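You operate a simulated robot arm through the tools that you are given. There is no shell and no other tool. Be economical: measure what you need, move in short steps, check, and stop when the job is done.

The job below is to be done with a simulated two-armed robot. You get a single attempt, and the scene is never put back.

JOB
Put the mango red can from the loading bench on top of the brown labelled carton there. Then put the red box from the top of the fill bench on top of the brown parcel on the top of the fill bench. Then take the green can that expires first from the top of the fill bench and leave it on the service bench before the left dispenser. Then fetch the white test card and stand it on the grey-framed pad. Then take the green sponge and put it on the clear end of the low steel table. Then put the tall white lamp on the front of the low steel table away on the top of the test bench. The order counts. Set down upright: red can, green can, white test card, tall white lamp.

It is judged by the outcome, as a careful person would: the job done as asked, and still so three seconds after it is handed in. It fails if anything else is knocked over, pushed out of place, dropped, spilled or broken.

ROBOT AND FRAMES
Two 7-joint arms with two-finger parallel grippers on one trunk, on a base that drives. Base frame: it is fixed to the floor where the robot stands at the start and does not move with it; the origin is under the middle of the robot, x ahead of it, y to its left, z up; the surface under the hand at the start is at about z = 0.8. Readings come in m, rad, newtons and seconds.
The left shoulder is at the start at [-0.082, 0.119, 0.851], the right one opposite. With the tool pointing down near the work surface each hand reaches from about 0.16 to 0.58 m from the robot's upright axis, wherever it stands, measured 20 degrees to its own side. Places, roughly: clear end of the low steel table [5.3, -1.1, 0.6]; green can [11.5, 0.5, 1]; green sponge (10x7x4 cm) [3.2, 0.5, 0.8]; grey-framed pad (9x6x2 cm) [5.4, -0.8, 0.6]; labelled carton [0.5, 0, 0.75]; parcel [11.5, 0.25, 1]; red box [11.75, 0.25, 1]; red can [0.5, 0.5, 0.75]; service bench before the left dispenser (12x22 cm) [8.3, 1.06, 0.72]; tall white lamp [4.25, -0.75, 0.75]; top of the test bench [7.7, 7.9, 0.9]; white test card [7, 1, 0.75]. Payload 3.43 kg a hand.
The TCP of each hand is the grasp point between the finger pads, 0.03 m short of the fingertips. In the tool frame z runs along the fingers and y along their closing line. Largest opening 0.094 m; finger width 0.028, thickness 0.01; the body of the gripper, 0.05 by 0.096 m, starts 0.055 m behind the TCP.
Orientation is told as [roll, pitch, yaw] about the base's x, y, z axes, in that order, counted from this pose: with the fingers straight down and closing along the base's y, the tool's x points along the base's -x, its y along +y and its z along -z.

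CONTROLS
- The arms move only by the tool move_arm. It takes "left_deltas", "right_deltas" or both (then of equal length, played together; a hand with none holds still); each is a list that holds one entry, the list of rows, each a list of 7 numbers: the shift along the base's x, y, z in m, then the turn, a rotation vector about the base's x, y, z in rad, then the opening in per cent of the stroke, from 0 (shut) to 100 (fully open). In form: [[[tx, ty, tz, rx, ry, rz, jaw], ...]]. A call has 1 to 10 rows; each row shifts and turns the commanded pose from where the row before left it. A row lasts 0.2 s, in which the tool goes at most 0.05 m and 0.15 rad; a call with a longer step from one row to the next is refused whole, and so is a gripper value outside its range. Where a pose cannot be reached the arm comes as near as it can. A force on the tool above 40 N (or 10 N above the force at the start of the call, whichever is more), or a blocked arm, ends the call early, and 0.2 s more pass. The fingers move at their own pace (about 0.153 m/s each) and stop on an object; they squeeze with about 23 N. The grip force told is the motor's: it shows also when the fingers shut on nothing. Time passes only in rows, and 0.2 s behind the last, so rows that do not move let the fingers close. It gives the time, the measured TCP pose, the force on the tool (base axes), the opening and the grip force at its end, in the units of the frame above (readings bear some noise), with the torque about the TCP (base axes, N m) and any sound that the robot's microphone picked up, and new pictures: "views" is both (left out), scene, wrist or none (wrist: the cameras of the hands that moved).
- Cameras (640 x 400 px; columns grow to the right, rows downward): "scene" is now at [0.0231, 0.0243, 1.5496]; the picture's right is [0.35, -0.94, 0.00], its down [-0.79, -0.29, -0.54] and it looks along [0.50, 0.19, -0.84] (base axes); focal length 262 px, centre (320, 200). "left" rides on the left gripper at [0.076, -0.014, -0.103] in its tool frame; the picture's right is [0.18, 0.98, 0.00], its down [-0.75, 0.14, -0.64] and it looks along [-0.63, 0.12, 0.77] (tool axes); focal length 243 px, centre (320, 200). "right" rides on the right gripper at [0.076, 0.014, -0.102] in its tool frame; the picture's right is [-0.18, 0.98, 0.00], its down [-0.75, -0.14, -0.64] and it looks along [-0.63, -0.12, 0.77] (tool axes); focal length 243 px, centre (320, 200). There is no depth. A picture from a camera that has moved, and an enlarged one, comes with that camera's place and axes in the base frame and with its lens.
- slide_trunk(by): slides the trunk up (or, below 0, down) by that many m; the arms and the scene camera ride with it, the base frame stays. It gives what a move gives, with no picture.
- base_move(legs): drives the robot by 1 to 6 legs, each [ahead, left, turn to the left] in m, m and rad, along the robot's own axes; the way and the turn of a leg run together, so that a leg with both is an arc; at most 1.5 m and 3.142 rad a leg. The arms and the cameras ride along, it lands a little off, and it stops where it bumps. It gives what a move gives, and a new picture of the scene camera.
- aim_head(pan, tilt): turns the head with the scene camera to pan (to the left, within 2.496 rad either way) and tilt (down, from -0.506 to 1.204), counted from straight ahead of the robot. It gives what a move gives, and a new picture of the scene camera.
- enlarge(camera, box): a new picture of the part [left, top, right, bottom] of that camera's present view, enlarged. It takes no simulated time.
- hand_in(): hands the job in; it is judged then, once.

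Work in short steps. Places have to be worked out from the pictures, the camera data and where the tool is seen: move nearer, look again, correct. Check each grasp and each placing, and mend what went wrong. You have 186 turns and 260 pictures in all, those below and enlarged ones among them. Open the grippers and draw the arms clear of the work before you hand the job in, unless the task says otherwise.

The tools are called as name(argument=value, ...) on one line, values as JSON. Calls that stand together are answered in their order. move_arm: Moves the arms, as the interface text tells. Its arguments: {"type":"object","properties":{"left_deltas":{"type":"array"},"right_deltas":{"type":"array"},"views":{"type":"string","enum":["both","scene","wrist","none"]}},"required":[]} The other tools are called the same way: slide_trunk (by) slides the trunk up or down; base_move (legs) drives the base; aim_head (pan, tilt) turns the head that bears the scene camera; enlarge (camera, box) takes an enlarged picture of a part of a camera's view; hand_in () hands the job in.

At the start:

```text
time: 0.0
left_tool_pos: [0.2741, 0.3307, 1.1625]
left_tool_rot: [0.002, 0.0, 0.0]
left_contact_force: [-0.6, 0.4, 0.6]
left_torque: [0.0, 0.0, 0.01]
left_grip_width: 0.0938
left_finger_force: 0.1
right_tool_pos: [0.297, 0.0192, 1.1387]
right_tool_rot: [0.0, -0.002, 0.001]
right_contact_force: [-0.5, 0.4, -1.1]
right_torque: [-0.03, 0.02, 0.03]
right_grip_width: 0.0942
right_finger_force: 0.0
trunk travel left (down, up): [-0.275, 0.06]
robot x, y, heading: [-0.0003, -0.001, 0.0]
head pan, tilt: [0.358, 1.004]
```

scene: 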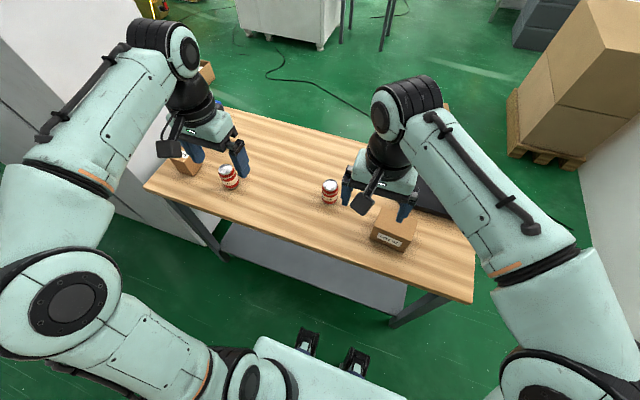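
right: 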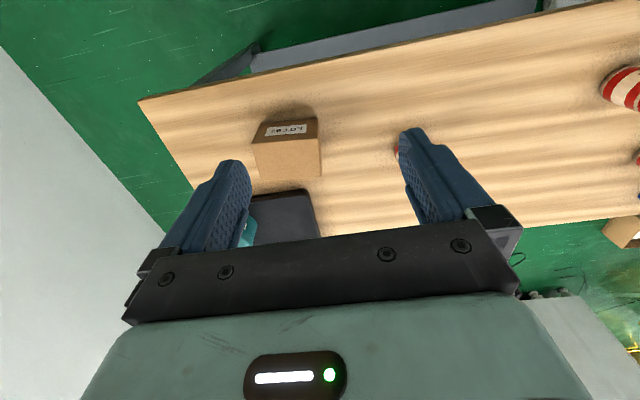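
left: 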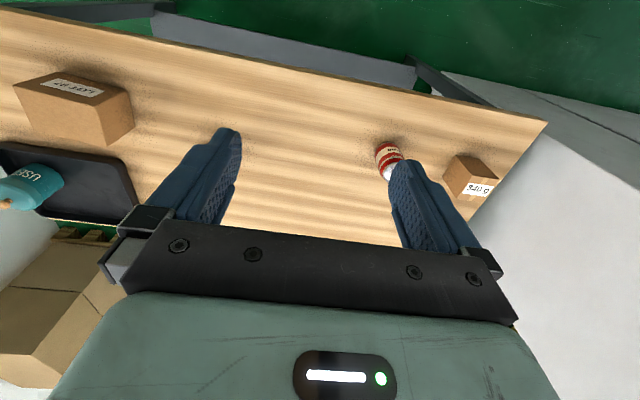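

Two red cans and two cartons show; I enlarge the scene to read the labels.

enlarge(camera="scene", box=[160, 140, 360, 265])

enlarge(camera="scene", box=[320, 140, 480, 265])

```text
3.20 times, centred on (260, 202) of scene
camera zoom: at [0.0231, 0.0243, 1.5496], right [0.35, -0.94, 0.0], down [-0.79, -0.29, -0.54], along [0.5, 0.19, -0.84], focal length 837 px, centre (512, 192)
```

zoom: 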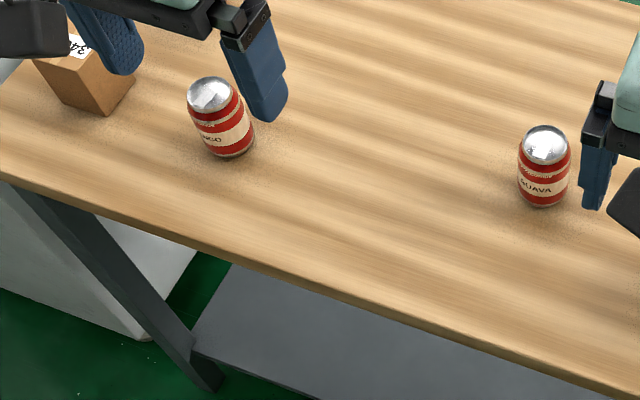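

```text
3.20 times, centred on (400, 202) of scene
camera zoom: at [0.0231, 0.0243, 1.5496], right [0.35, -0.94, 0.0], down [-0.79, -0.29, -0.54], along [0.5, 0.19, -0.84], focal length 837 px, centre (64, 192)
```

zoom: 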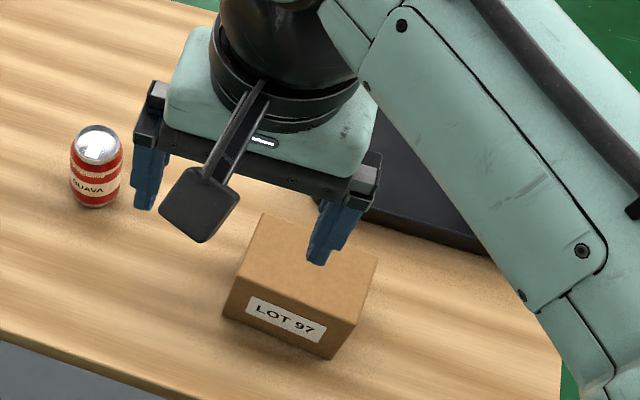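

The left can is the mango one and the LOT 97 box is the labelled carton; triangulation puts the table near z 0.8, can near [0.41,0.50]. That's out of reach, so I look left before driving that way.

aim_head(pan=1.2, tilt=0.7)

```text
time: 1.2
left_tool_pos: [0.2731, 0.331, 1.1617]
left_tool_rot: [0.001, 0.001, 0.001]
left_contact_force: [0.6, -0.1, 0.4]
left_torque: [-0.02, 0.01, -0.03]
left_grip_width: 0.0939
left_finger_force: 0.1
right_tool_pos: [0.2964, 0.0189, 1.139]
right_tool_rot: [0.0, 0.0, -0.002]
right_contact_force: [-0.9, -0.1, 0.3]
right_torque: [0.03, -0.03, 0.02]
right_grip_width: 0.0937
right_finger_force: 0.2
trunk travel left (down, up): [-0.275, 0.06]
robot x, y, heading: [-0.0018, 0.0016, -0.003]
head pan, tilt: [1.201, 0.7]
camera scene: at [-0.0112, 0.0792, 1.5732], right [0.93, -0.36, 0.0], down [-0.23, -0.6, -0.76], along [0.28, 0.71, -0.64], focal length 262 px, centre (320, 200)
```

scene: 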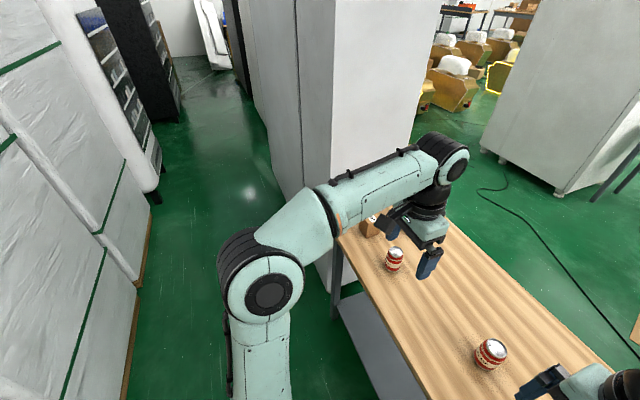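

The way to the left is free up to the tall cabinet (y about 0.88). I drive 0.22 m left.

base_move(legs=[[0, 0.22, 0]])

aim_head(pan=0.3, tilt=1.0)

move_arm(left_deltas=[[[0.02, 0, -0.04, 0, 0, 0, 100], [0.02, 0, -0.04, 0, 0, 0, 100], [0.02, 0, -0.04, 0, 0, 0, 100]]], views="wrist")

```text
time: 3.7
left_tool_pos: [0.2762, 0.5465, 1.162]
left_tool_rot: [-0.001, 0.0, -0.007]
left_contact_force: [0.1, 0.1, 0.7]
left_torque: [-0.05, 0.02, 0.01]
left_grip_width: 0.0938
left_finger_force: 0.0
right_tool_pos: [0.2974, 0.2347, 1.14]
right_tool_rot: [0.0, 0.0, -0.007]
right_contact_force: [-0.5, -0.4, 0.0]
right_torque: [0.02, 0.01, -0.01]
right_grip_width: 0.094
right_finger_force: 0.0
trunk travel left (down, up): [-0.275, 0.06]
robot x, y, heading: [0.0024, 0.2168, -0.004]
head pan, tilt: [1.201, 0.7]
camera scene: at [-0.0102, 0.2967, 1.5732], right [0.93, -0.37, 0.0], down [-0.24, -0.6, -0.76], along [0.28, 0.71, -0.64], focal length 262 px, centre (320, 200)
```

scene: 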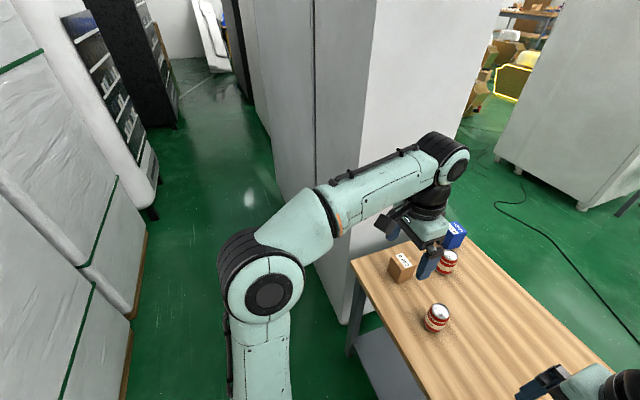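

```text
time: 4.9
left_tool_pos: [0.2763, 0.5472, 1.1626]
left_tool_rot: [0.0, -0.001, -0.006]
left_contact_force: [-0.6, 0.2, 0.1]
left_torque: [-0.03, -0.03, -0.02]
left_grip_width: 0.0939
left_finger_force: 0.1
right_tool_pos: [0.2976, 0.2348, 1.1389]
right_tool_rot: [0.002, 0.0, -0.004]
right_contact_force: [-0.3, 0.4, 0.2]
right_torque: [-0.03, 0.01, 0.0]
right_grip_width: 0.094
right_finger_force: 0.1
trunk travel left (down, up): [-0.275, 0.06]
robot x, y, heading: [0.0032, 0.2194, 0.001]
head pan, tilt: [0.3, 1.0]
camera scene: at [0.0253, 0.2378, 1.5499], right [0.29, -0.96, 0.0], down [-0.81, -0.24, -0.54], along [0.52, 0.16, -0.84], focal length 262 px, centre (320, 200)
```

scene: 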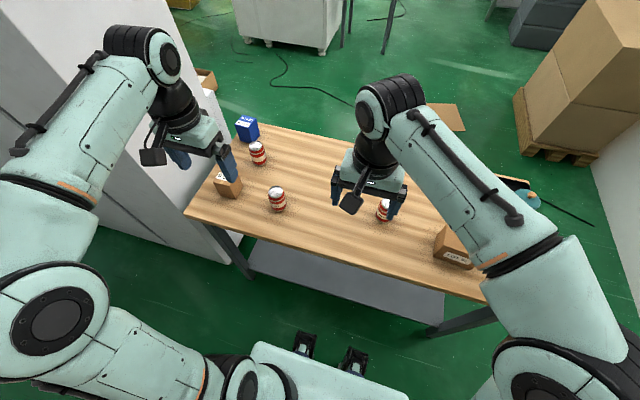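

```text
time: 5.7
left_tool_pos: [0.3373, 0.55, 1.0404]
left_tool_rot: [0.0, 0.0, -0.006]
left_contact_force: [0.2, 0.1, 0.5]
left_torque: [-0.02, 0.04, 0.01]
left_grip_width: 0.0941
left_finger_force: 0.1
right_tool_pos: [0.2976, 0.2356, 1.1389]
right_tool_rot: [0.001, 0.0, -0.007]
right_contact_force: [1.2, 0.3, 0.2]
right_torque: [0.01, 0.0, 0.01]
right_grip_width: 0.0939
right_finger_force: 0.0
trunk travel left (down, up): [-0.275, 0.06]
robot x, y, heading: [0.0017, 0.2193, -0.006]
head pan, tilt: [0.3, 1.0]
camera left: at [0.2609, 0.5385, 1.1422], right [-0.18, 0.98, 0.0], down [0.75, 0.14, 0.64], along [0.63, 0.11, -0.77], focal length 243 px, centre (320, 200)
```

left: 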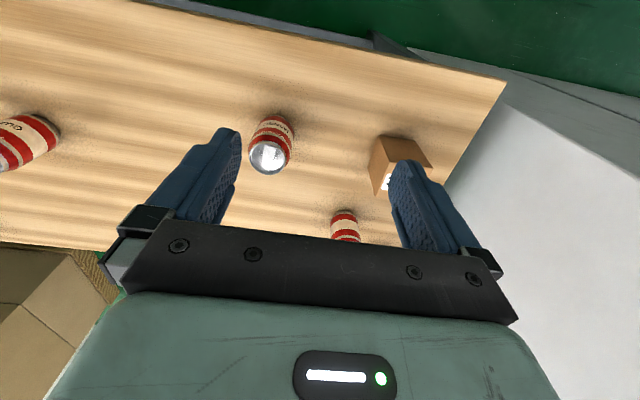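

A third red can shows up behind; I read the labels.

enlarge(camera="scene", box=[210, 110, 310, 220])

enlarge(camera="left", box=[220, 80, 420, 250])

```text
3.64 times, centred on (260, 165) of scene
camera zoom: at [0.0263, 0.2381, 1.5498], right [0.29, -0.96, 0.0], down [-0.81, -0.24, -0.54], along [0.52, 0.16, -0.84], focal length 952 px, centre (538, 327)
```

zoom: 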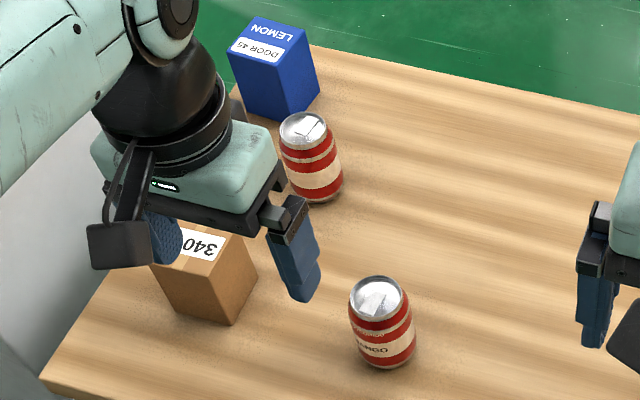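

```text
2.35 times, centred on (320, 165) of left
camera zoom: at [0.2609, 0.5385, 1.1422], right [-0.18, 0.98, 0.0], down [0.75, 0.14, 0.64], along [0.63, 0.11, -0.77], focal length 571 px, centre (320, 282)
```

zoom: 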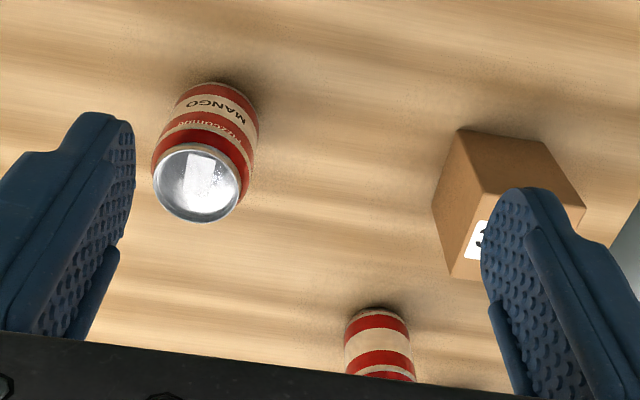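

The front can reads MANGO. I triangulate its lid near [0.42, 0.50, 0.885]; go above it and look again.

move_arm(left_deltas=[[[0.03, -0.02, -0.02, 0, 0, 0, 100], [0.03, -0.02, -0.03, 0, 0, 0, 100], [0.023, -0.01, -0.03, 0, 0, 0, 100], [0, 0, 0, 0, 0, 0, 100]]], views="both")

```text
time: 6.7
left_tool_pos: [0.4175, 0.5011, 0.9636]
left_tool_rot: [0.0, 0.0, -0.005]
left_contact_force: [-0.4, 0.5, 0.4]
left_torque: [-0.03, 0.0, 0.0]
left_grip_width: 0.0939
left_finger_force: 0.0
right_tool_pos: [0.2982, 0.2353, 1.14]
right_tool_rot: [0.0, 0.0, -0.008]
right_contact_force: [-0.1, -0.5, 0.1]
right_torque: [0.05, -0.06, -0.02]
right_grip_width: 0.094
right_finger_force: 0.0
trunk travel left (down, up): [-0.275, 0.06]
robot x, y, heading: [-0.0006, 0.2156, -0.002]
head pan, tilt: [0.3, 1.0]
camera scene: at [0.0248, 0.2377, 1.5498], right [0.29, -0.96, 0.0], down [-0.81, -0.24, -0.54], along [0.52, 0.16, -0.84], focal length 262 px, centre (320, 200)
camera left: at [0.3413, 0.488, 1.0652], right [-0.18, 0.98, 0.0], down [0.75, 0.14, 0.64], along [0.63, 0.11, -0.77], focal length 243 px, centre (320, 200)
```

scene: 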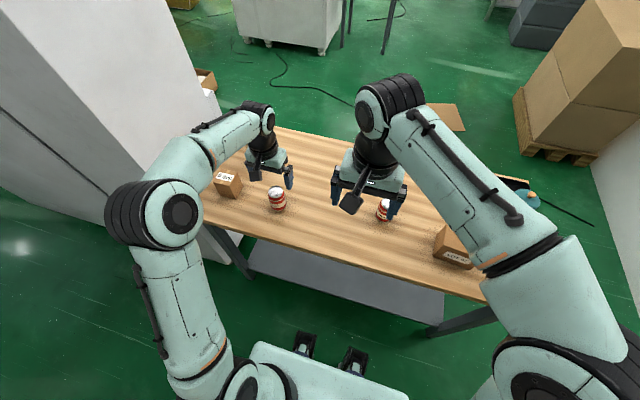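
left: 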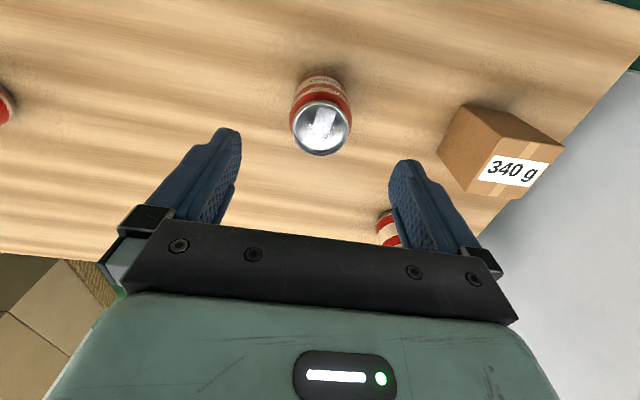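

The can sits right below the hand: lid about [0.418, 0.502, 0.887]. Lower straight to z 0.85 and close.

move_arm(left_deltas=[[[0, 0, -0.04, 0, 0, 0, 100], [0, 0, -0.04, 0, 0, 0, 100], [0, 0.001, -0.033, 0, 0, 0, 100], [0, 0, 0, 0, 0, 0, 100], [0, 0, 0, 0, 0, 0, 30], [0, 0, 0, 0, 0, 0, 30], [0, 0, 0, 0, 0, 0, 30]]], views="wrist")

```text
time: 8.3
left_tool_pos: [0.4168, 0.4992, 0.8504]
left_tool_rot: [0.0, 0.001, -0.006]
left_contact_force: [0.3, 1.2, -0.5]
left_torque: [0.0, -0.02, 0.01]
left_grip_width: 0.0537
left_finger_force: 23.1
right_tool_pos: [0.2973, 0.2352, 1.1398]
right_tool_rot: [-0.001, 0.002, -0.008]
right_contact_force: [0.0, -0.2, -1.2]
right_torque: [-0.01, -0.05, 0.02]
right_grip_width: 0.0943
right_finger_force: 0.1
trunk travel left (down, up): [-0.275, 0.06]
robot x, y, heading: [-0.0011, 0.2185, -0.005]
head pan, tilt: [0.3, 1.0]
camera left: at [0.3402, 0.4867, 0.9519], right [-0.18, 0.98, 0.0], down [0.75, 0.14, 0.64], along [0.63, 0.11, -0.77], focal length 243 px, centre (320, 200)
```

left: 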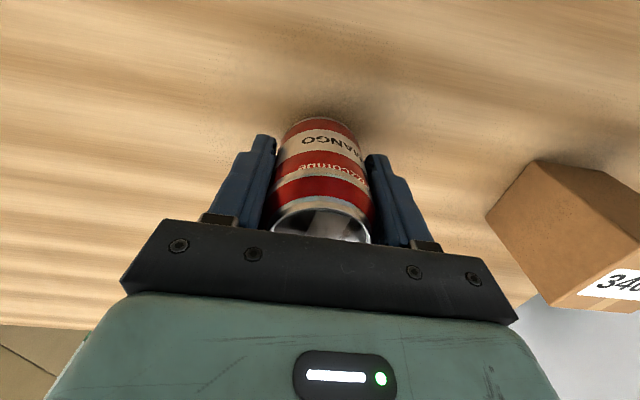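

Gripped (0.054 m). Lift up, then drive right so the carton is before the left arm.

move_arm(left_deltas=[[[0, 0, 0.03, 0, 0, 0, 30], [0, 0, 0.04, 0, 0, 0, 30], [0, 0, 0.04, 0, 0, 0, 30], [-0.01, 0, 0.05, 0, 0, 0, 30], [-0.02, 0, 0.05, 0, 0, 0, 30], [-0.02, 0, 0.03, 0, 0, 0, 30]]], views="none")

base_move(legs=[[0, -0.44, 0]])

aim_head(pan=0.3, tilt=0.95)

```text
refused: row 4 steps farther than a row can; nothing moved
```

```text
time: 12.8
left_tool_pos: [0.4137, 0.0525, 0.8504]
left_tool_rot: [0.0, -0.001, 0.001]
left_contact_force: [-0.1, 0.2, 0.0]
left_torque: [-0.02, -0.02, 0.0]
left_grip_width: 0.0534
left_finger_force: 23.2
right_tool_pos: [0.2966, -0.2114, 1.1389]
right_tool_rot: [-0.001, 0.0, 0.001]
right_contact_force: [0.2, 0.0, -0.3]
right_torque: [0.02, 0.0, 0.02]
right_grip_width: 0.094
right_finger_force: 0.0
trunk travel left (down, up): [-0.275, 0.06]
robot x, y, heading: [0.0021, -0.2303, -0.001]
head pan, tilt: [0.3, 1.0]
camera scene: at [0.0242, -0.2107, 1.5498], right [0.3, -0.95, 0.0], down [-0.8, -0.25, -0.54], along [0.52, 0.16, -0.84], focal length 262 px, centre (320, 200)
```

scene: 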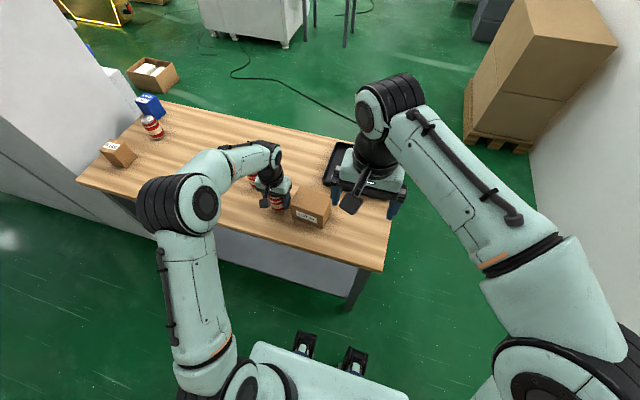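

```text
time: 13.4
left_tool_pos: [0.4123, 0.0541, 0.8499]
left_tool_rot: [-0.001, 0.0, 0.002]
left_contact_force: [0.1, -0.2, -0.6]
left_torque: [-0.01, -0.01, -0.04]
left_grip_width: 0.0532
left_finger_force: 22.9
right_tool_pos: [0.2966, -0.2108, 1.1393]
right_tool_rot: [-0.001, -0.002, 0.001]
right_contact_force: [1.1, -1.1, -0.4]
right_torque: [0.01, 0.01, 0.01]
right_grip_width: 0.094
right_finger_force: 0.1
trunk travel left (down, up): [-0.275, 0.06]
robot x, y, heading: [0.0018, -0.2287, 0.003]
head pan, tilt: [0.3, 0.949]
camera scene: at [0.0271, -0.2097, 1.5534], right [0.3, -0.95, 0.0], down [-0.78, -0.24, -0.58], along [0.56, 0.17, -0.81], focal length 262 px, centre (320, 200)
```

scene: 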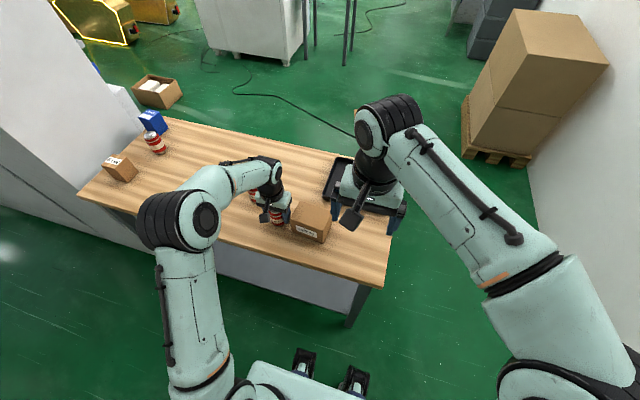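

The lift was refused but the base drove, so the can slid along the table. I check that the guava can and carton were not touched.

enlarge(camera="scene", box=[220, 150, 380, 250])

enlarge(camera="left", box=[0, 0, 640, 400])

```text
4.00 times, centred on (300, 200) of scene
camera zoom: at [0.0271, -0.2097, 1.5534], right [0.3, -0.95, 0.0], down [-0.78, -0.24, -0.58], along [0.56, 0.17, -0.81], focal length 1047 px, centre (400, 200)
```

zoom: 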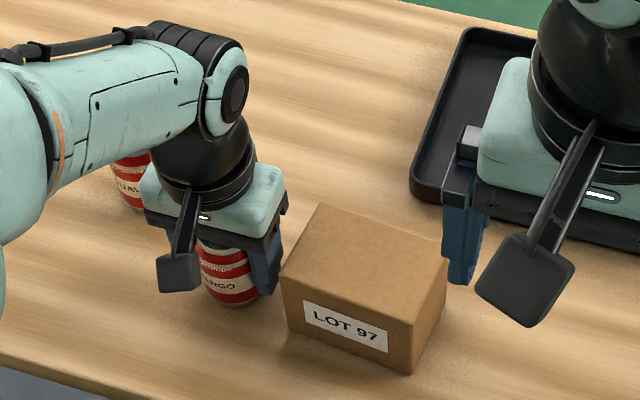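

```text
1.00 times, centred on (320, 200) of left (not enlarged: the box is as wide or as high as the picture)
camera zoom: at [0.3372, 0.0407, 0.9519], right [-0.19, 0.98, 0.0], down [0.75, 0.14, 0.64], along [0.63, 0.12, -0.77], focal length 243 px, centre (320, 200)
```

zoom: 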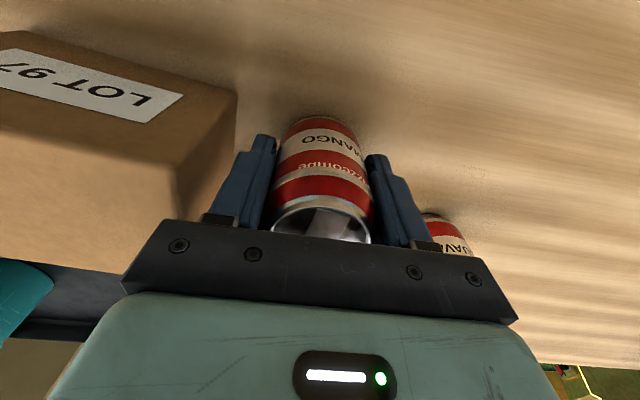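

Luckily nothing moved: guava stands, carton label is still at about [0.38,-0.06]. Now lift straight up in legal steps.

move_arm(left_deltas=[[[0, 0, 0.03, 0, 0, 0, 30], [0, 0, 0.045, 0, 0, 0, 30], [0, 0, 0.045, 0, 0, 0, 30], [0, 0, 0.045, 0, 0, 0, 30], [-0.02, -0.01, 0.035, 0, 0, 0, 30], [-0.03, -0.02, 0.02, 0, 0, 0, 30]]], views="both")

```text
time: 14.8
left_tool_pos: [0.3601, 0.0234, 1.0711]
left_tool_rot: [0.0, 0.001, 0.002]
left_contact_force: [-0.2, -0.2, -1.8]
left_torque: [0.0, -0.01, 0.01]
left_grip_width: 0.0533
left_finger_force: 22.8
right_tool_pos: [0.295, -0.2115, 1.1399]
right_tool_rot: [0.0, -0.001, 0.002]
right_contact_force: [0.2, 0.0, -0.2]
right_torque: [-0.04, 0.0, 0.01]
right_grip_width: 0.0939
right_finger_force: 0.1
trunk travel left (down, up): [-0.275, 0.06]
robot x, y, heading: [-0.0015, -0.2323, 0.005]
head pan, tilt: [0.3, 0.949]
camera scene: at [0.0259, -0.21, 1.5534], right [0.3, -0.95, 0.0], down [-0.78, -0.24, -0.58], along [0.56, 0.17, -0.81], focal length 262 px, centre (320, 200)
camera left: at [0.2848, 0.0102, 1.1735], right [-0.19, 0.98, 0.0], down [0.75, 0.14, 0.64], along [0.63, 0.12, -0.77], focal length 243 px, centre (320, 200)
```

scene: 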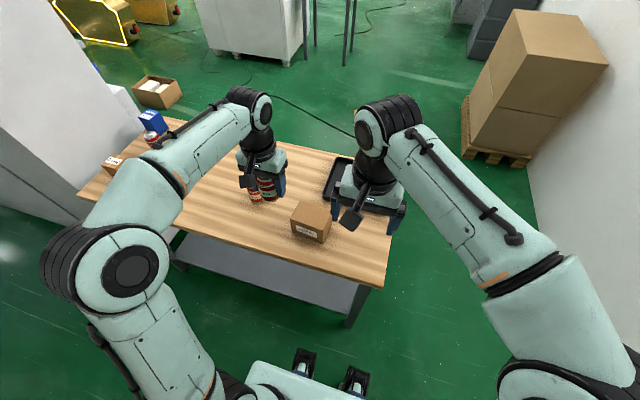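
left: 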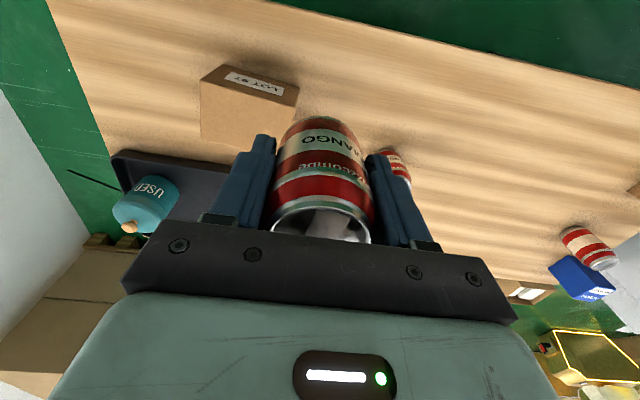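

Carton top triangulates to about z 0.855, centre [0.432,-0.061]. Move the can above it.

move_arm(left_deltas=[[[0.025, -0.03, 0, 0, 0, 0, 30], [0.025, -0.03, -0.02, 0, 0, 0, 30], [0.02, -0.025, -0.035, 0, 0, 0, 30], [0.0, 0, -0.035, 0, 0, 0, 30], [0, 0, 0, 0, 0, 0, 30]]], views="both")

```text
time: 16.0
left_tool_pos: [0.4323, -0.0623, 0.9804]
left_tool_rot: [0.001, -0.001, 0.002]
left_contact_force: [0.3, 0.7, -1.2]
left_torque: [0.0, 0.0, 0.02]
left_grip_width: 0.0536
left_finger_force: 22.7
right_tool_pos: [0.2974, -0.2115, 1.1393]
right_tool_rot: [0.002, 0.0, 0.001]
right_contact_force: [0.1, 0.7, -0.2]
right_torque: [0.01, 0.03, 0.04]
right_grip_width: 0.0942
right_finger_force: 0.0
trunk travel left (down, up): [-0.275, 0.06]
robot x, y, heading: [-0.002, -0.2272, 0.005]
head pan, tilt: [0.3, 0.949]
camera scene: at [0.0272, -0.2099, 1.5535], right [0.3, -0.95, 0.0], down [-0.78, -0.24, -0.58], along [0.56, 0.17, -0.81], focal length 262 px, centre (320, 200)
camera left: at [0.3571, -0.0747, 1.0812], right [-0.19, 0.98, 0.0], down [0.75, 0.14, 0.64], along [0.63, 0.12, -0.77], focal length 243 px, centre (320, 200)
```

scene: 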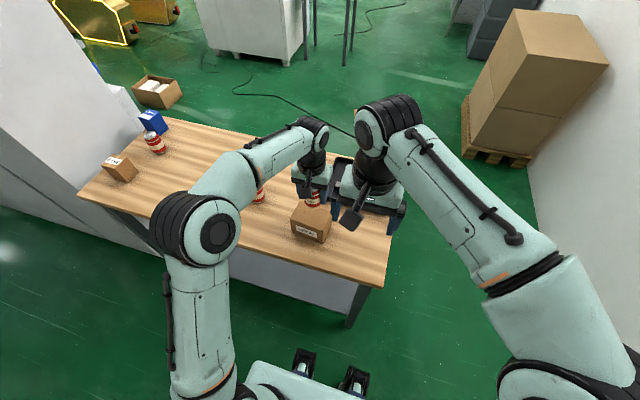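
left: 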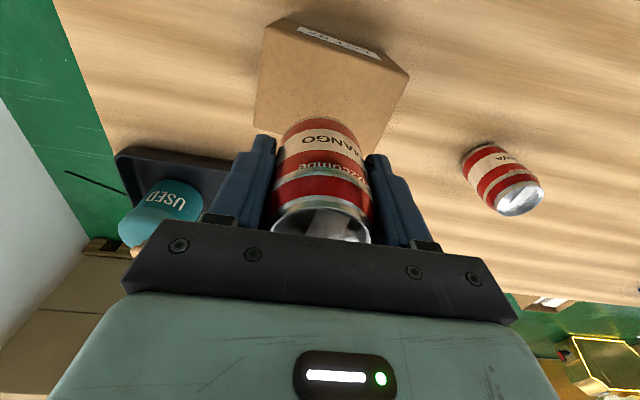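

The can is over the carton; I descend slowly to contact.

move_arm(left_deltas=[[[0.004, 0.005, -0.03, 0, 0, 0, 30], [0, 0, -0.015, 0, 0, 0, 30], [0, 0, -0.005, 0, 0, 0, 30], [0, 0, -0.005, 0, 0, 0, 30]]], views="wrist")

```text
time: 17.0
left_tool_pos: [0.4361, -0.0579, 0.9245]
left_tool_rot: [0.0, -0.003, 0.001]
left_contact_force: [5.1, 1.2, 18.3]
left_torque: [0.04, 0.02, -0.02]
left_grip_width: 0.0526
left_finger_force: 23.7
right_tool_pos: [0.2946, -0.2124, 1.1398]
right_tool_rot: [-0.001, -0.002, 0.0]
right_contact_force: [-0.4, 0.1, 0.3]
right_torque: [-0.01, 0.0, 0.01]
right_grip_width: 0.0942
right_finger_force: 0.1
trunk travel left (down, up): [-0.275, 0.06]
robot x, y, heading: [0.0014, -0.231, -0.001]
head pan, tilt: [0.3, 0.949]
camera left: at [0.3609, -0.0705, 1.0273], right [-0.19, 0.98, 0.0], down [0.75, 0.14, 0.65], along [0.63, 0.12, -0.76], focal length 243 px, centre (320, 200)
```

left: 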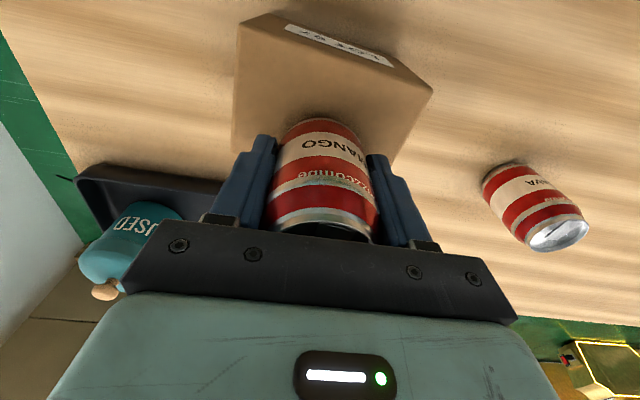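

Contact with 18 N: it stands on the carton. Ease up 2 mm, open and rise.

move_arm(left_deltas=[[[0, 0, 0.002, 0, 0, 0, 30], [0, 0, 0, 0, 0, 0, 70], [0, 0, 0, 0, 0, 0, 100], [0, 0, 0, 0, 0, 0, 100], [0, 0, 0.03, 0, 0, 0, 100], [0, 0, 0.045, 0, 0, 0, 100], [0, 0, 0.045, 0, 0, 0, 100], [-0.02, 0.02, 0.04, 0, 0, 0, 100], [-0.02, 0.02, 0.04, 0, 0, 0, 100]]], views="both")

```text
time: 19.0
left_tool_pos: [0.396, -0.014, 1.1278]
left_tool_rot: [0.002, -0.001, 0.0]
left_contact_force: [1.0, 0.3, -0.1]
left_torque: [0.01, -0.02, 0.0]
left_grip_width: 0.0938
left_finger_force: 0.0
right_tool_pos: [0.2955, -0.2108, 1.1401]
right_tool_rot: [0.0, 0.002, 0.003]
right_contact_force: [0.4, -0.6, 0.1]
right_torque: [0.0, 0.0, 0.0]
right_grip_width: 0.0941
right_finger_force: 0.0
trunk travel left (down, up): [-0.275, 0.06]
robot x, y, heading: [-0.0003, -0.2321, 0.002]
head pan, tilt: [0.3, 0.949]
camera scene: at [0.0264, -0.2095, 1.5534], right [0.3, -0.95, 0.0], down [-0.78, -0.24, -0.58], along [0.56, 0.17, -0.81], focal length 262 px, centre (320, 200)
camera left: at [0.3204, -0.027, 1.2298], right [-0.19, 0.98, 0.0], down [0.75, 0.14, 0.64], along [0.63, 0.12, -0.77], focal length 243 px, centre (320, 200)
```

scene: 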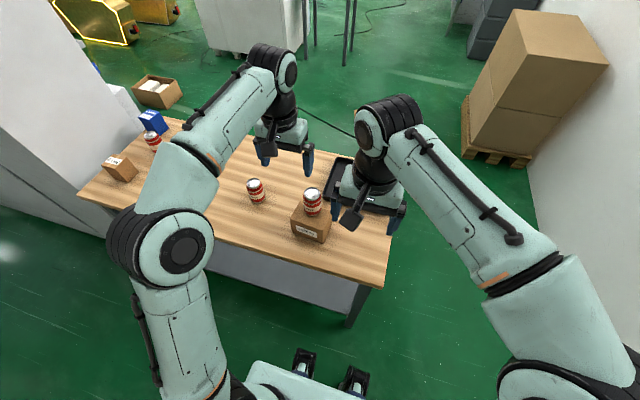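
left: 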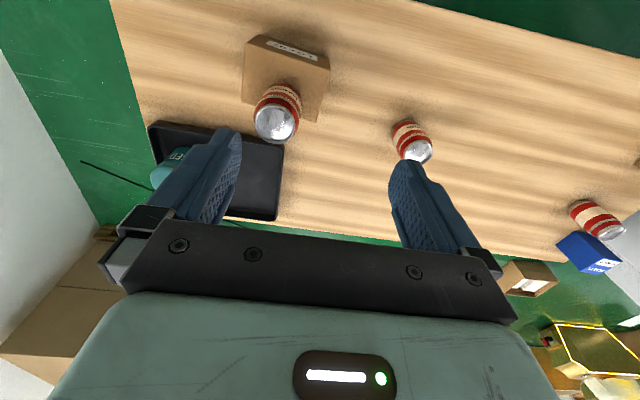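

Mango can stands on the carton. Now survey the way toward the fill bench (x ≈ 11.5).

aim_head(pan=-0.5, tilt=0.3)

aim_head(pan=0.3, tilt=0.2)

aim_head(pan=1.6, tilt=0.3)

```text
time: 20.1
left_tool_pos: [0.3975, -0.0151, 1.1271]
left_tool_rot: [0.0, 0.001, 0.001]
left_contact_force: [-0.5, 0.6, 0.8]
left_torque: [-0.02, 0.0, 0.0]
left_grip_width: 0.0943
left_finger_force: 0.0
right_tool_pos: [0.2968, -0.2112, 1.1389]
right_tool_rot: [0.0, 0.0, 0.001]
right_contact_force: [-0.2, -0.3, 0.2]
right_torque: [0.0, -0.01, 0.01]
right_grip_width: 0.0941
right_finger_force: 0.0
trunk travel left (down, up): [-0.275, 0.06]
robot x, y, heading: [0.0023, -0.2316, 0.002]
head pan, tilt: [-0.499, 0.3]
camera scene: at [0.0397, -0.2758, 1.6093], right [-0.48, -0.88, 0.0], down [-0.26, 0.14, -0.96], along [0.84, -0.46, -0.3], focal length 262 px, centre (320, 200)
```

scene: 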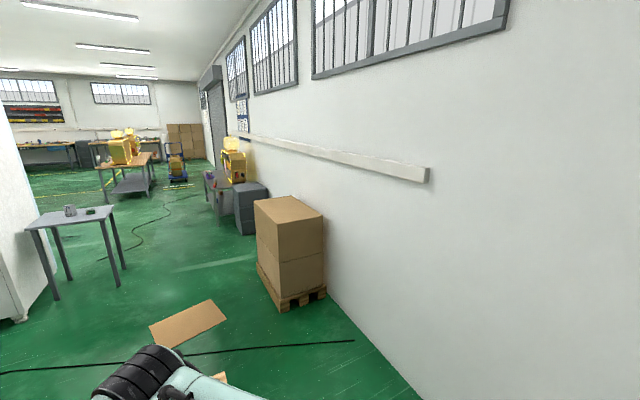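

```text
time: 21.2
left_tool_pos: [0.3977, -0.0148, 1.1265]
left_tool_rot: [0.0, 0.001, 0.002]
left_contact_force: [0.1, 0.6, -0.3]
left_torque: [-0.01, -0.01, -0.01]
left_grip_width: 0.0941
left_finger_force: 0.0
right_tool_pos: [0.295, -0.2116, 1.1388]
right_tool_rot: [0.0, 0.0, 0.0]
right_contact_force: [0.0, -0.4, 0.6]
right_torque: [-0.02, 0.02, -0.02]
right_grip_width: 0.0941
right_finger_force: 0.2
trunk travel left (down, up): [-0.275, 0.06]
robot x, y, heading: [-0.0016, -0.2303, 0.003]
head pan, tilt: [0.3, 0.201]
camera scene: at [0.0466, -0.2037, 1.6186], right [0.3, -0.96, 0.0], down [-0.19, -0.06, -0.98], along [0.94, 0.29, -0.2], focal length 262 px, centre (320, 200)
```

scene: 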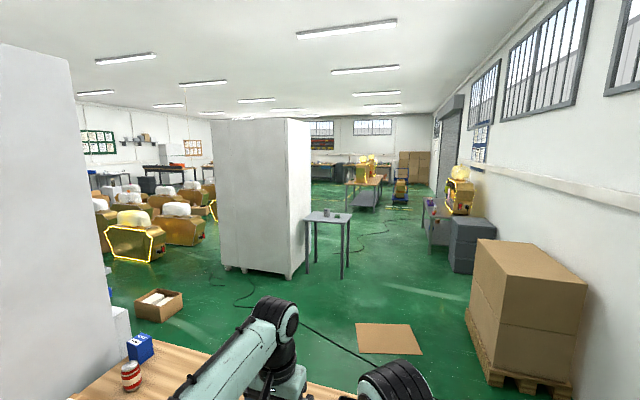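

```text
time: 22.7
left_tool_pos: [0.3974, -0.0142, 1.127]
left_tool_rot: [-0.001, 0.002, 0.001]
left_contact_force: [-0.4, 0.3, -0.2]
left_torque: [0.0, 0.01, -0.01]
left_grip_width: 0.0941
left_finger_force: 0.2
right_tool_pos: [0.2966, -0.2106, 1.1393]
right_tool_rot: [-0.001, 0.0, -0.001]
right_contact_force: [-0.3, -0.5, -0.4]
right_torque: [0.0, -0.01, 0.02]
right_grip_width: 0.0941
right_finger_force: 0.1
trunk travel left (down, up): [-0.275, 0.06]
robot x, y, heading: [-0.0033, -0.2322, 0.002]
head pan, tilt: [1.6, 0.3]
camera scene: at [-0.0452, -0.138, 1.6093], right [1.0, 0.03, 0.0], down [0.01, -0.3, -0.96], along [-0.03, 0.95, -0.3], focal length 262 px, centre (320, 200)
```

scene: 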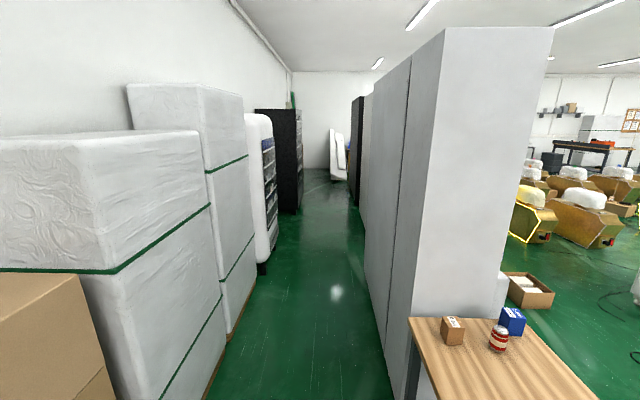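

Route: past the right end of the loading bench, left of the cardboard sheet, then along. I check how far the right elbow stands out toward the wall.

aim_head(pan=-1.2, tilt=0.8)

```text
time: 25.2
left_tool_pos: [0.3974, -0.0154, 1.1286]
left_tool_rot: [-0.001, 0.0, 0.001]
left_contact_force: [0.2, 0.5, 0.8]
left_torque: [0.04, 0.0, 0.0]
left_grip_width: 0.0941
left_finger_force: 0.1
right_tool_pos: [0.2957, -0.2103, 1.1391]
right_tool_rot: [-0.001, -0.001, -0.001]
right_contact_force: [-0.5, -0.2, 0.2]
right_torque: [-0.01, 0.01, -0.03]
right_grip_width: 0.094
right_finger_force: 0.0
trunk travel left (down, up): [-0.275, 0.06]
robot x, y, heading: [0.0012, -0.2325, -0.001]
head pan, tilt: [-1.201, 0.799]
camera scene: at [-0.0131, -0.3065, 1.565], right [-0.93, -0.36, 0.0], down [-0.26, 0.67, -0.7], along [0.25, -0.65, -0.72], focal length 262 px, centre (320, 200)
```

scene: 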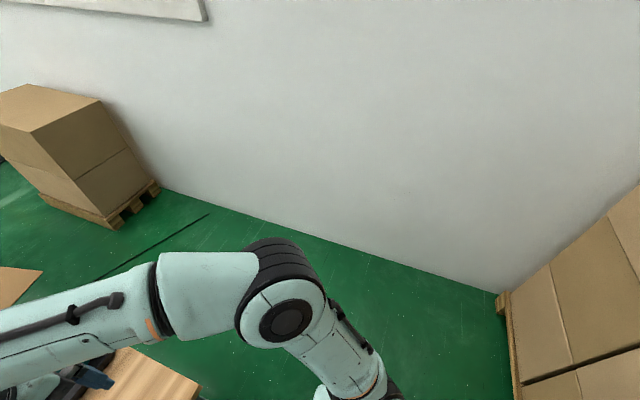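

Elbows reach only about ±0.35 m, so at y=-0.82 there's clearance both ways. Drive right, ahead, then left beyond the table.

base_move(legs=[[0, -0.59, 0], [1.27, 0, 0], [0, 1.42, 0]])

aim_head(pan=-0.3, tilt=0.75)

```text
time: 48.8
left_tool_pos: [1.5841, 0.8558, 1.1278]
left_tool_rot: [-0.002, 0.001, 0.082]
left_contact_force: [0.3, 0.5, 0.3]
left_torque: [0.02, 0.0, 0.0]
left_grip_width: 0.0941
left_finger_force: 0.1
right_tool_pos: [1.5008, 0.6519, 1.139]
right_tool_rot: [-0.001, 0.0, 0.082]
right_contact_force: [0.2, 0.4, -0.2]
right_torque: [-0.01, 0.01, -0.02]
right_grip_width: 0.094
right_finger_force: 0.2
trunk travel left (down, up): [-0.275, 0.06]
robot x, y, heading: [1.2056, 0.6089, 0.081]
head pan, tilt: [-1.201, 0.799]
camera scene: at [1.1998, 0.532, 1.565], right [-0.9, -0.44, 0.0], down [-0.31, 0.64, -0.7], along [0.3, -0.63, -0.72], focal length 262 px, centre (320, 200)
```

scene: 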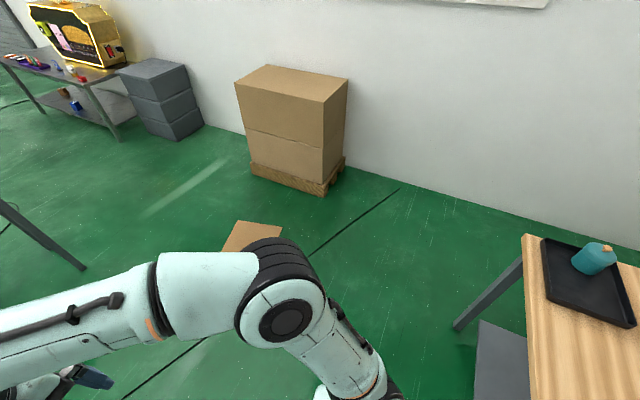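

```text
time: 50.0
left_tool_pos: [1.5862, 0.8555, 1.1284]
left_tool_rot: [0.0, 0.0, 0.082]
left_contact_force: [-0.3, 1.0, 0.4]
left_torque: [0.0, 0.0, 0.0]
left_grip_width: 0.0941
left_finger_force: 0.0
right_tool_pos: [1.5001, 0.6523, 1.1388]
right_tool_rot: [0.001, -0.001, 0.081]
right_contact_force: [0.3, 0.4, -0.5]
right_torque: [0.01, 0.01, 0.01]
right_grip_width: 0.094
right_finger_force: 0.2
trunk travel left (down, up): [-0.275, 0.06]
robot x, y, heading: [1.2074, 0.6078, 0.086]
head pan, tilt: [-0.3, 0.75]
camera scene: at [1.2454, 0.5865, 1.569], right [-0.22, -0.98, 0.0], down [-0.67, 0.15, -0.73], along [0.71, -0.16, -0.68], focal length 262 px, centre (320, 200)
```

scene: 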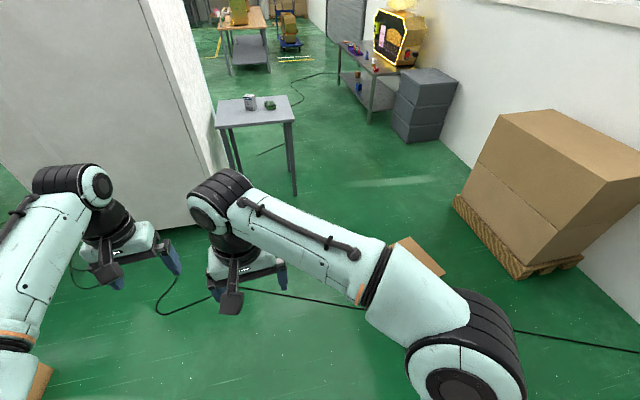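

Heading drifted by 0.085; I turn back and thread between sheet and sponge table, then past it at y≈0.

base_move(legs=[[0, 0, -0.085], [0.9, -0.02, 0], [0.48, -0.22, 0], [0.13, -0.37, 0]])

aim_head(pan=0, tilt=0.45)

```text
time: 61.4
left_tool_pos: [3.129, 0.2494, 1.127]
left_tool_rot: [0.001, 0.0, 0.028]
left_contact_force: [-0.8, 0.3, 0.2]
left_torque: [0.0, 0.03, -0.01]
left_grip_width: 0.0942
left_finger_force: 0.1
right_tool_pos: [3.0339, 0.0511, 1.1398]
right_tool_rot: [0.0, -0.001, 0.027]
right_contact_force: [-0.3, -0.8, -0.2]
right_torque: [-0.04, 0.04, 0.03]
right_grip_width: 0.094
right_finger_force: 0.0
trunk travel left (down, up): [-0.275, 0.06]
robot x, y, heading: [2.7379, 0.0236, 0.03]
head pan, tilt: [-0.3, 0.75]
camera scene: at [2.7755, -0.0007, 1.569], right [-0.27, -0.96, 0.0], down [-0.66, 0.18, -0.73], along [0.7, -0.2, -0.68], focal length 262 px, centre (320, 200)
```

scene: 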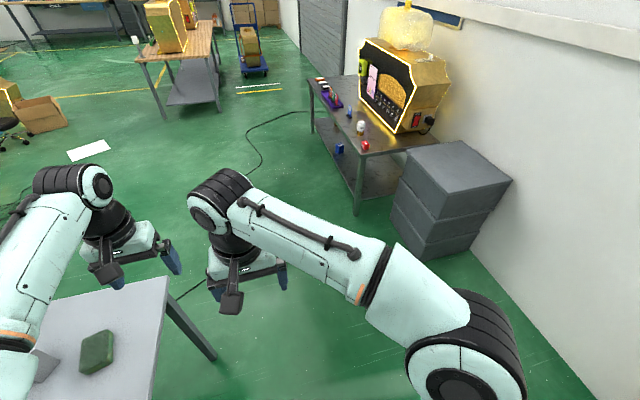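

```text
time: 62.2
left_tool_pos: [3.1293, 0.2493, 1.1276]
left_tool_rot: [-0.001, 0.0, 0.028]
left_contact_force: [-0.3, 0.4, 0.2]
left_torque: [-0.03, -0.01, 0.02]
left_grip_width: 0.0938
left_finger_force: 0.0
right_tool_pos: [3.0343, 0.0506, 1.1397]
right_tool_rot: [0.0, -0.001, 0.028]
right_contact_force: [-0.4, 0.3, -0.9]
right_torque: [-0.01, 0.02, 0.01]
right_grip_width: 0.0941
right_finger_force: 0.1
trunk travel left (down, up): [-0.275, 0.06]
robot x, y, heading: [2.7379, 0.0246, 0.027]
head pan, tilt: [0.0, 0.45]
camera scene: at [2.7875, 0.0242, 1.5953], right [0.03, -1.0, 0.0], down [-0.44, -0.01, -0.9], along [0.9, 0.02, -0.44], focal length 262 px, centre (320, 200)
```

scene: 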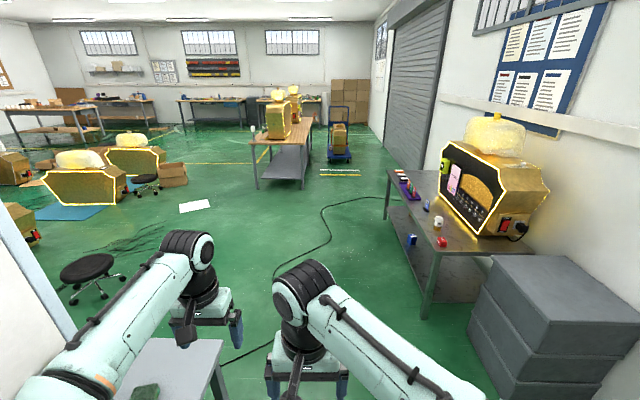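

Clear ahead until the service bench (x 6.4–8.7, y 0.3–1.1) and a trolley at x≈7.9. Drive ahead and look again.

base_move(legs=[[0, 0, -0.028], [1.5, -0.05, 0], [1.4, -0.05, 0]])

aim_head(pan=0.4, tilt=0.3)

```text
refused: leg 2 is longer than a leg can be; nothing moved
```

```text
time: 63.0
left_tool_pos: [3.1291, 0.2501, 1.1282]
left_tool_rot: [0.0, 0.0, 0.029]
left_contact_force: [-1.0, -0.7, 0.0]
left_torque: [0.01, -0.01, 0.01]
left_grip_width: 0.0941
left_finger_force: 0.1
right_tool_pos: [3.0338, 0.051, 1.1395]
right_tool_rot: [0.0, 0.0, 0.029]
right_contact_force: [0.3, 0.2, -0.3]
right_torque: [0.01, -0.01, -0.01]
right_grip_width: 0.0936
right_finger_force: 0.1
trunk travel left (down, up): [-0.275, 0.06]
robot x, y, heading: [2.7392, 0.0218, 0.031]
head pan, tilt: [0.4, 0.3]
camera scene: at [2.7807, 0.0603, 1.6093], right [0.41, -0.91, 0.0], down [-0.27, -0.12, -0.96], along [0.87, 0.4, -0.3], focal length 262 px, centre (320, 200)
```

scene: 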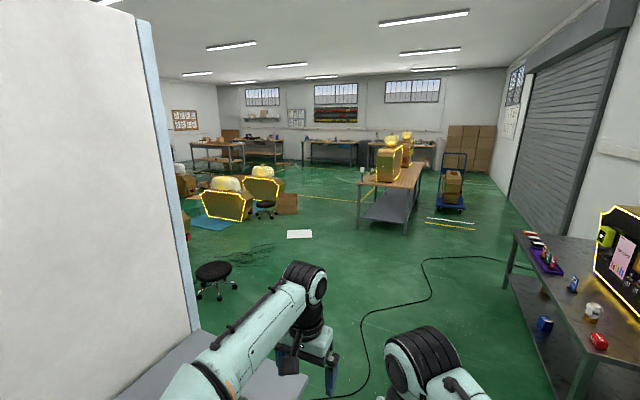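

base_move(legs=[[0, 0, -0.03], [1.45, -0.05, 0], [1.4, -0.05, 0]])

aim_head(pan=0.0, tilt=0.35)

```text
time: 77.5
left_tool_pos: [6.0354, 0.1856, 1.1277]
left_tool_rot: [0.0, 0.0, 0.022]
left_contact_force: [-0.6, 0.3, -1.1]
left_torque: [0.01, 0.0, -0.03]
left_grip_width: 0.0943
left_finger_force: 0.1
right_tool_pos: [5.9375, -0.0128, 1.1396]
right_tool_rot: [-0.001, 0.001, 0.022]
right_contact_force: [-0.1, 0.3, -0.1]
right_torque: [0.01, -0.02, 0.0]
right_grip_width: 0.094
right_finger_force: 0.0
trunk travel left (down, up): [-0.275, 0.06]
robot x, y, heading: [5.6405, -0.0378, 0.022]
head pan, tilt: [0.4, 0.3]
camera scene: at [5.6847, -0.0021, 1.6093], right [0.41, -0.91, 0.0], down [-0.27, -0.12, -0.96], along [0.87, 0.39, -0.3], focal length 262 px, centre (320, 200)
```

scene: 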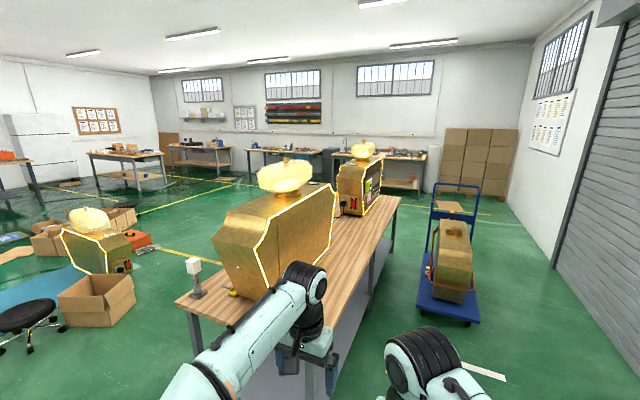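

```text
time: 78.3
left_tool_pos: [6.0337, 0.186, 1.1268]
left_tool_rot: [-0.001, -0.001, 0.022]
left_contact_force: [-0.5, -0.1, 0.3]
left_torque: [-0.01, -0.02, 0.03]
left_grip_width: 0.0938
left_finger_force: 0.0
right_tool_pos: [5.9381, -0.0138, 1.1395]
right_tool_rot: [0.0, 0.0, 0.023]
right_contact_force: [-0.9, 0.0, 0.1]
right_torque: [-0.01, 0.02, -0.01]
right_grip_width: 0.0939
right_finger_force: 0.0
trunk travel left (down, up): [-0.275, 0.06]
robot x, y, heading: [5.6396, -0.0389, 0.024]
head pan, tilt: [0.0, 0.351]
camera scene: at [5.6925, -0.0381, 1.6046], right [0.02, -1.0, 0.0], down [-0.34, -0.01, -0.94], along [0.94, 0.02, -0.34], focal length 262 px, centre (320, 200)
```

scene: 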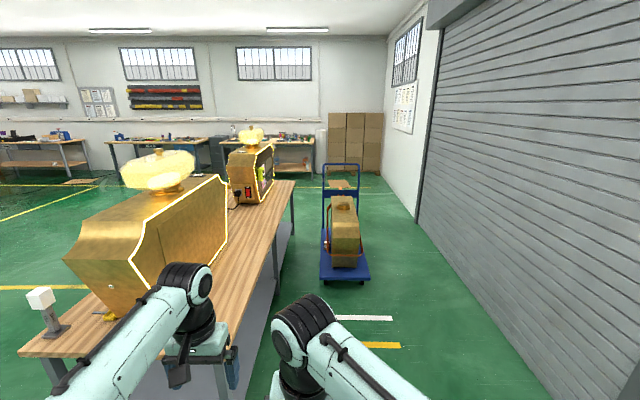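

The gap right of the trolley is narrow, so I go round the service bench on its left (+y) side. Strafe left first and look.

base_move(legs=[[0, 0, -0.024], [0, 1.4, 0], [0, 0.4, 0]])

```text
time: 94.6
left_tool_pos: [6.0148, 1.9613, 1.1265]
left_tool_rot: [0.0, -0.001, 0.024]
left_contact_force: [-0.2, -0.1, -0.2]
left_torque: [-0.01, 0.0, 0.0]
left_grip_width: 0.0941
left_finger_force: 0.1
right_tool_pos: [5.9174, 1.7615, 1.1388]
right_tool_rot: [-0.002, 0.0, 0.025]
right_contact_force: [0.1, -0.4, 0.0]
right_torque: [-0.01, -0.02, 0.02]
right_grip_width: 0.094
right_finger_force: 0.1
trunk travel left (down, up): [-0.275, 0.06]
robot x, y, heading: [5.6236, 1.7366, 0.026]
head pan, tilt: [0.0, 0.351]
camera scene: at [5.6726, 1.7362, 1.6046], right [0.02, -1.0, 0.0], down [-0.34, -0.01, -0.94], along [0.94, 0.02, -0.34], focal length 262 px, centre (320, 200)
```

scene: 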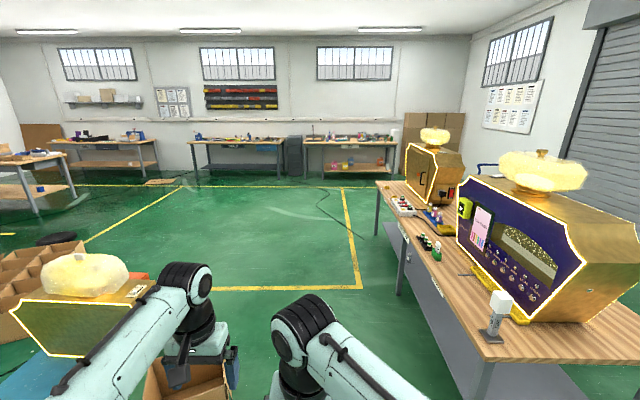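

Fronts of the dispensers face this side. The aisle y 1.15–2.24 is open; drive ahead.

base_move(legs=[[0, 0, -0.03], [1.45, -0.06, 0], [1.45, -0.03, 0], [1.4, 0, 0]])

```text
time: 115.6
left_tool_pos: [10.3302, 1.5246, 1.1276]
left_tool_rot: [-0.001, 0.0, -0.079]
left_contact_force: [0.4, -0.4, 0.1]
left_torque: [0.03, 0.01, 0.02]
left_grip_width: 0.094
left_finger_force: 0.0
right_tool_pos: [10.2152, 1.3369, 1.1393]
right_tool_rot: [0.001, 0.001, -0.079]
right_contact_force: [0.3, 0.0, 0.2]
right_torque: [0.01, 0.0, 0.01]
right_grip_width: 0.0942
right_finger_force: 0.0
trunk travel left (down, up): [-0.275, 0.06]
robot x, y, heading: [9.9167, 1.3393, -0.076]
head pan, tilt: [0.0, 0.351]
camera scene: at [9.9683, 1.3357, 1.6046], right [-0.08, -1.0, 0.0], down [-0.34, 0.03, -0.94], along [0.94, -0.07, -0.34], focal length 262 px, centre (320, 200)
```

scene: 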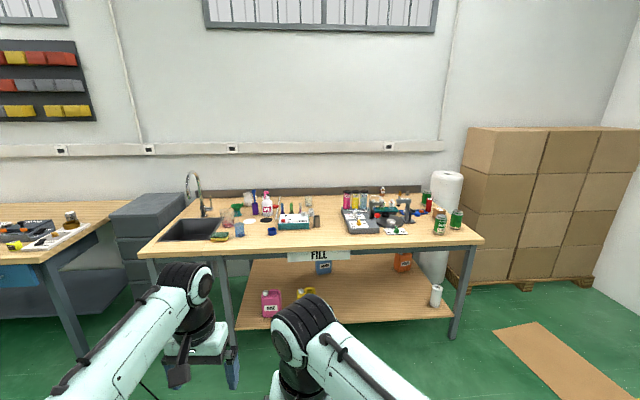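

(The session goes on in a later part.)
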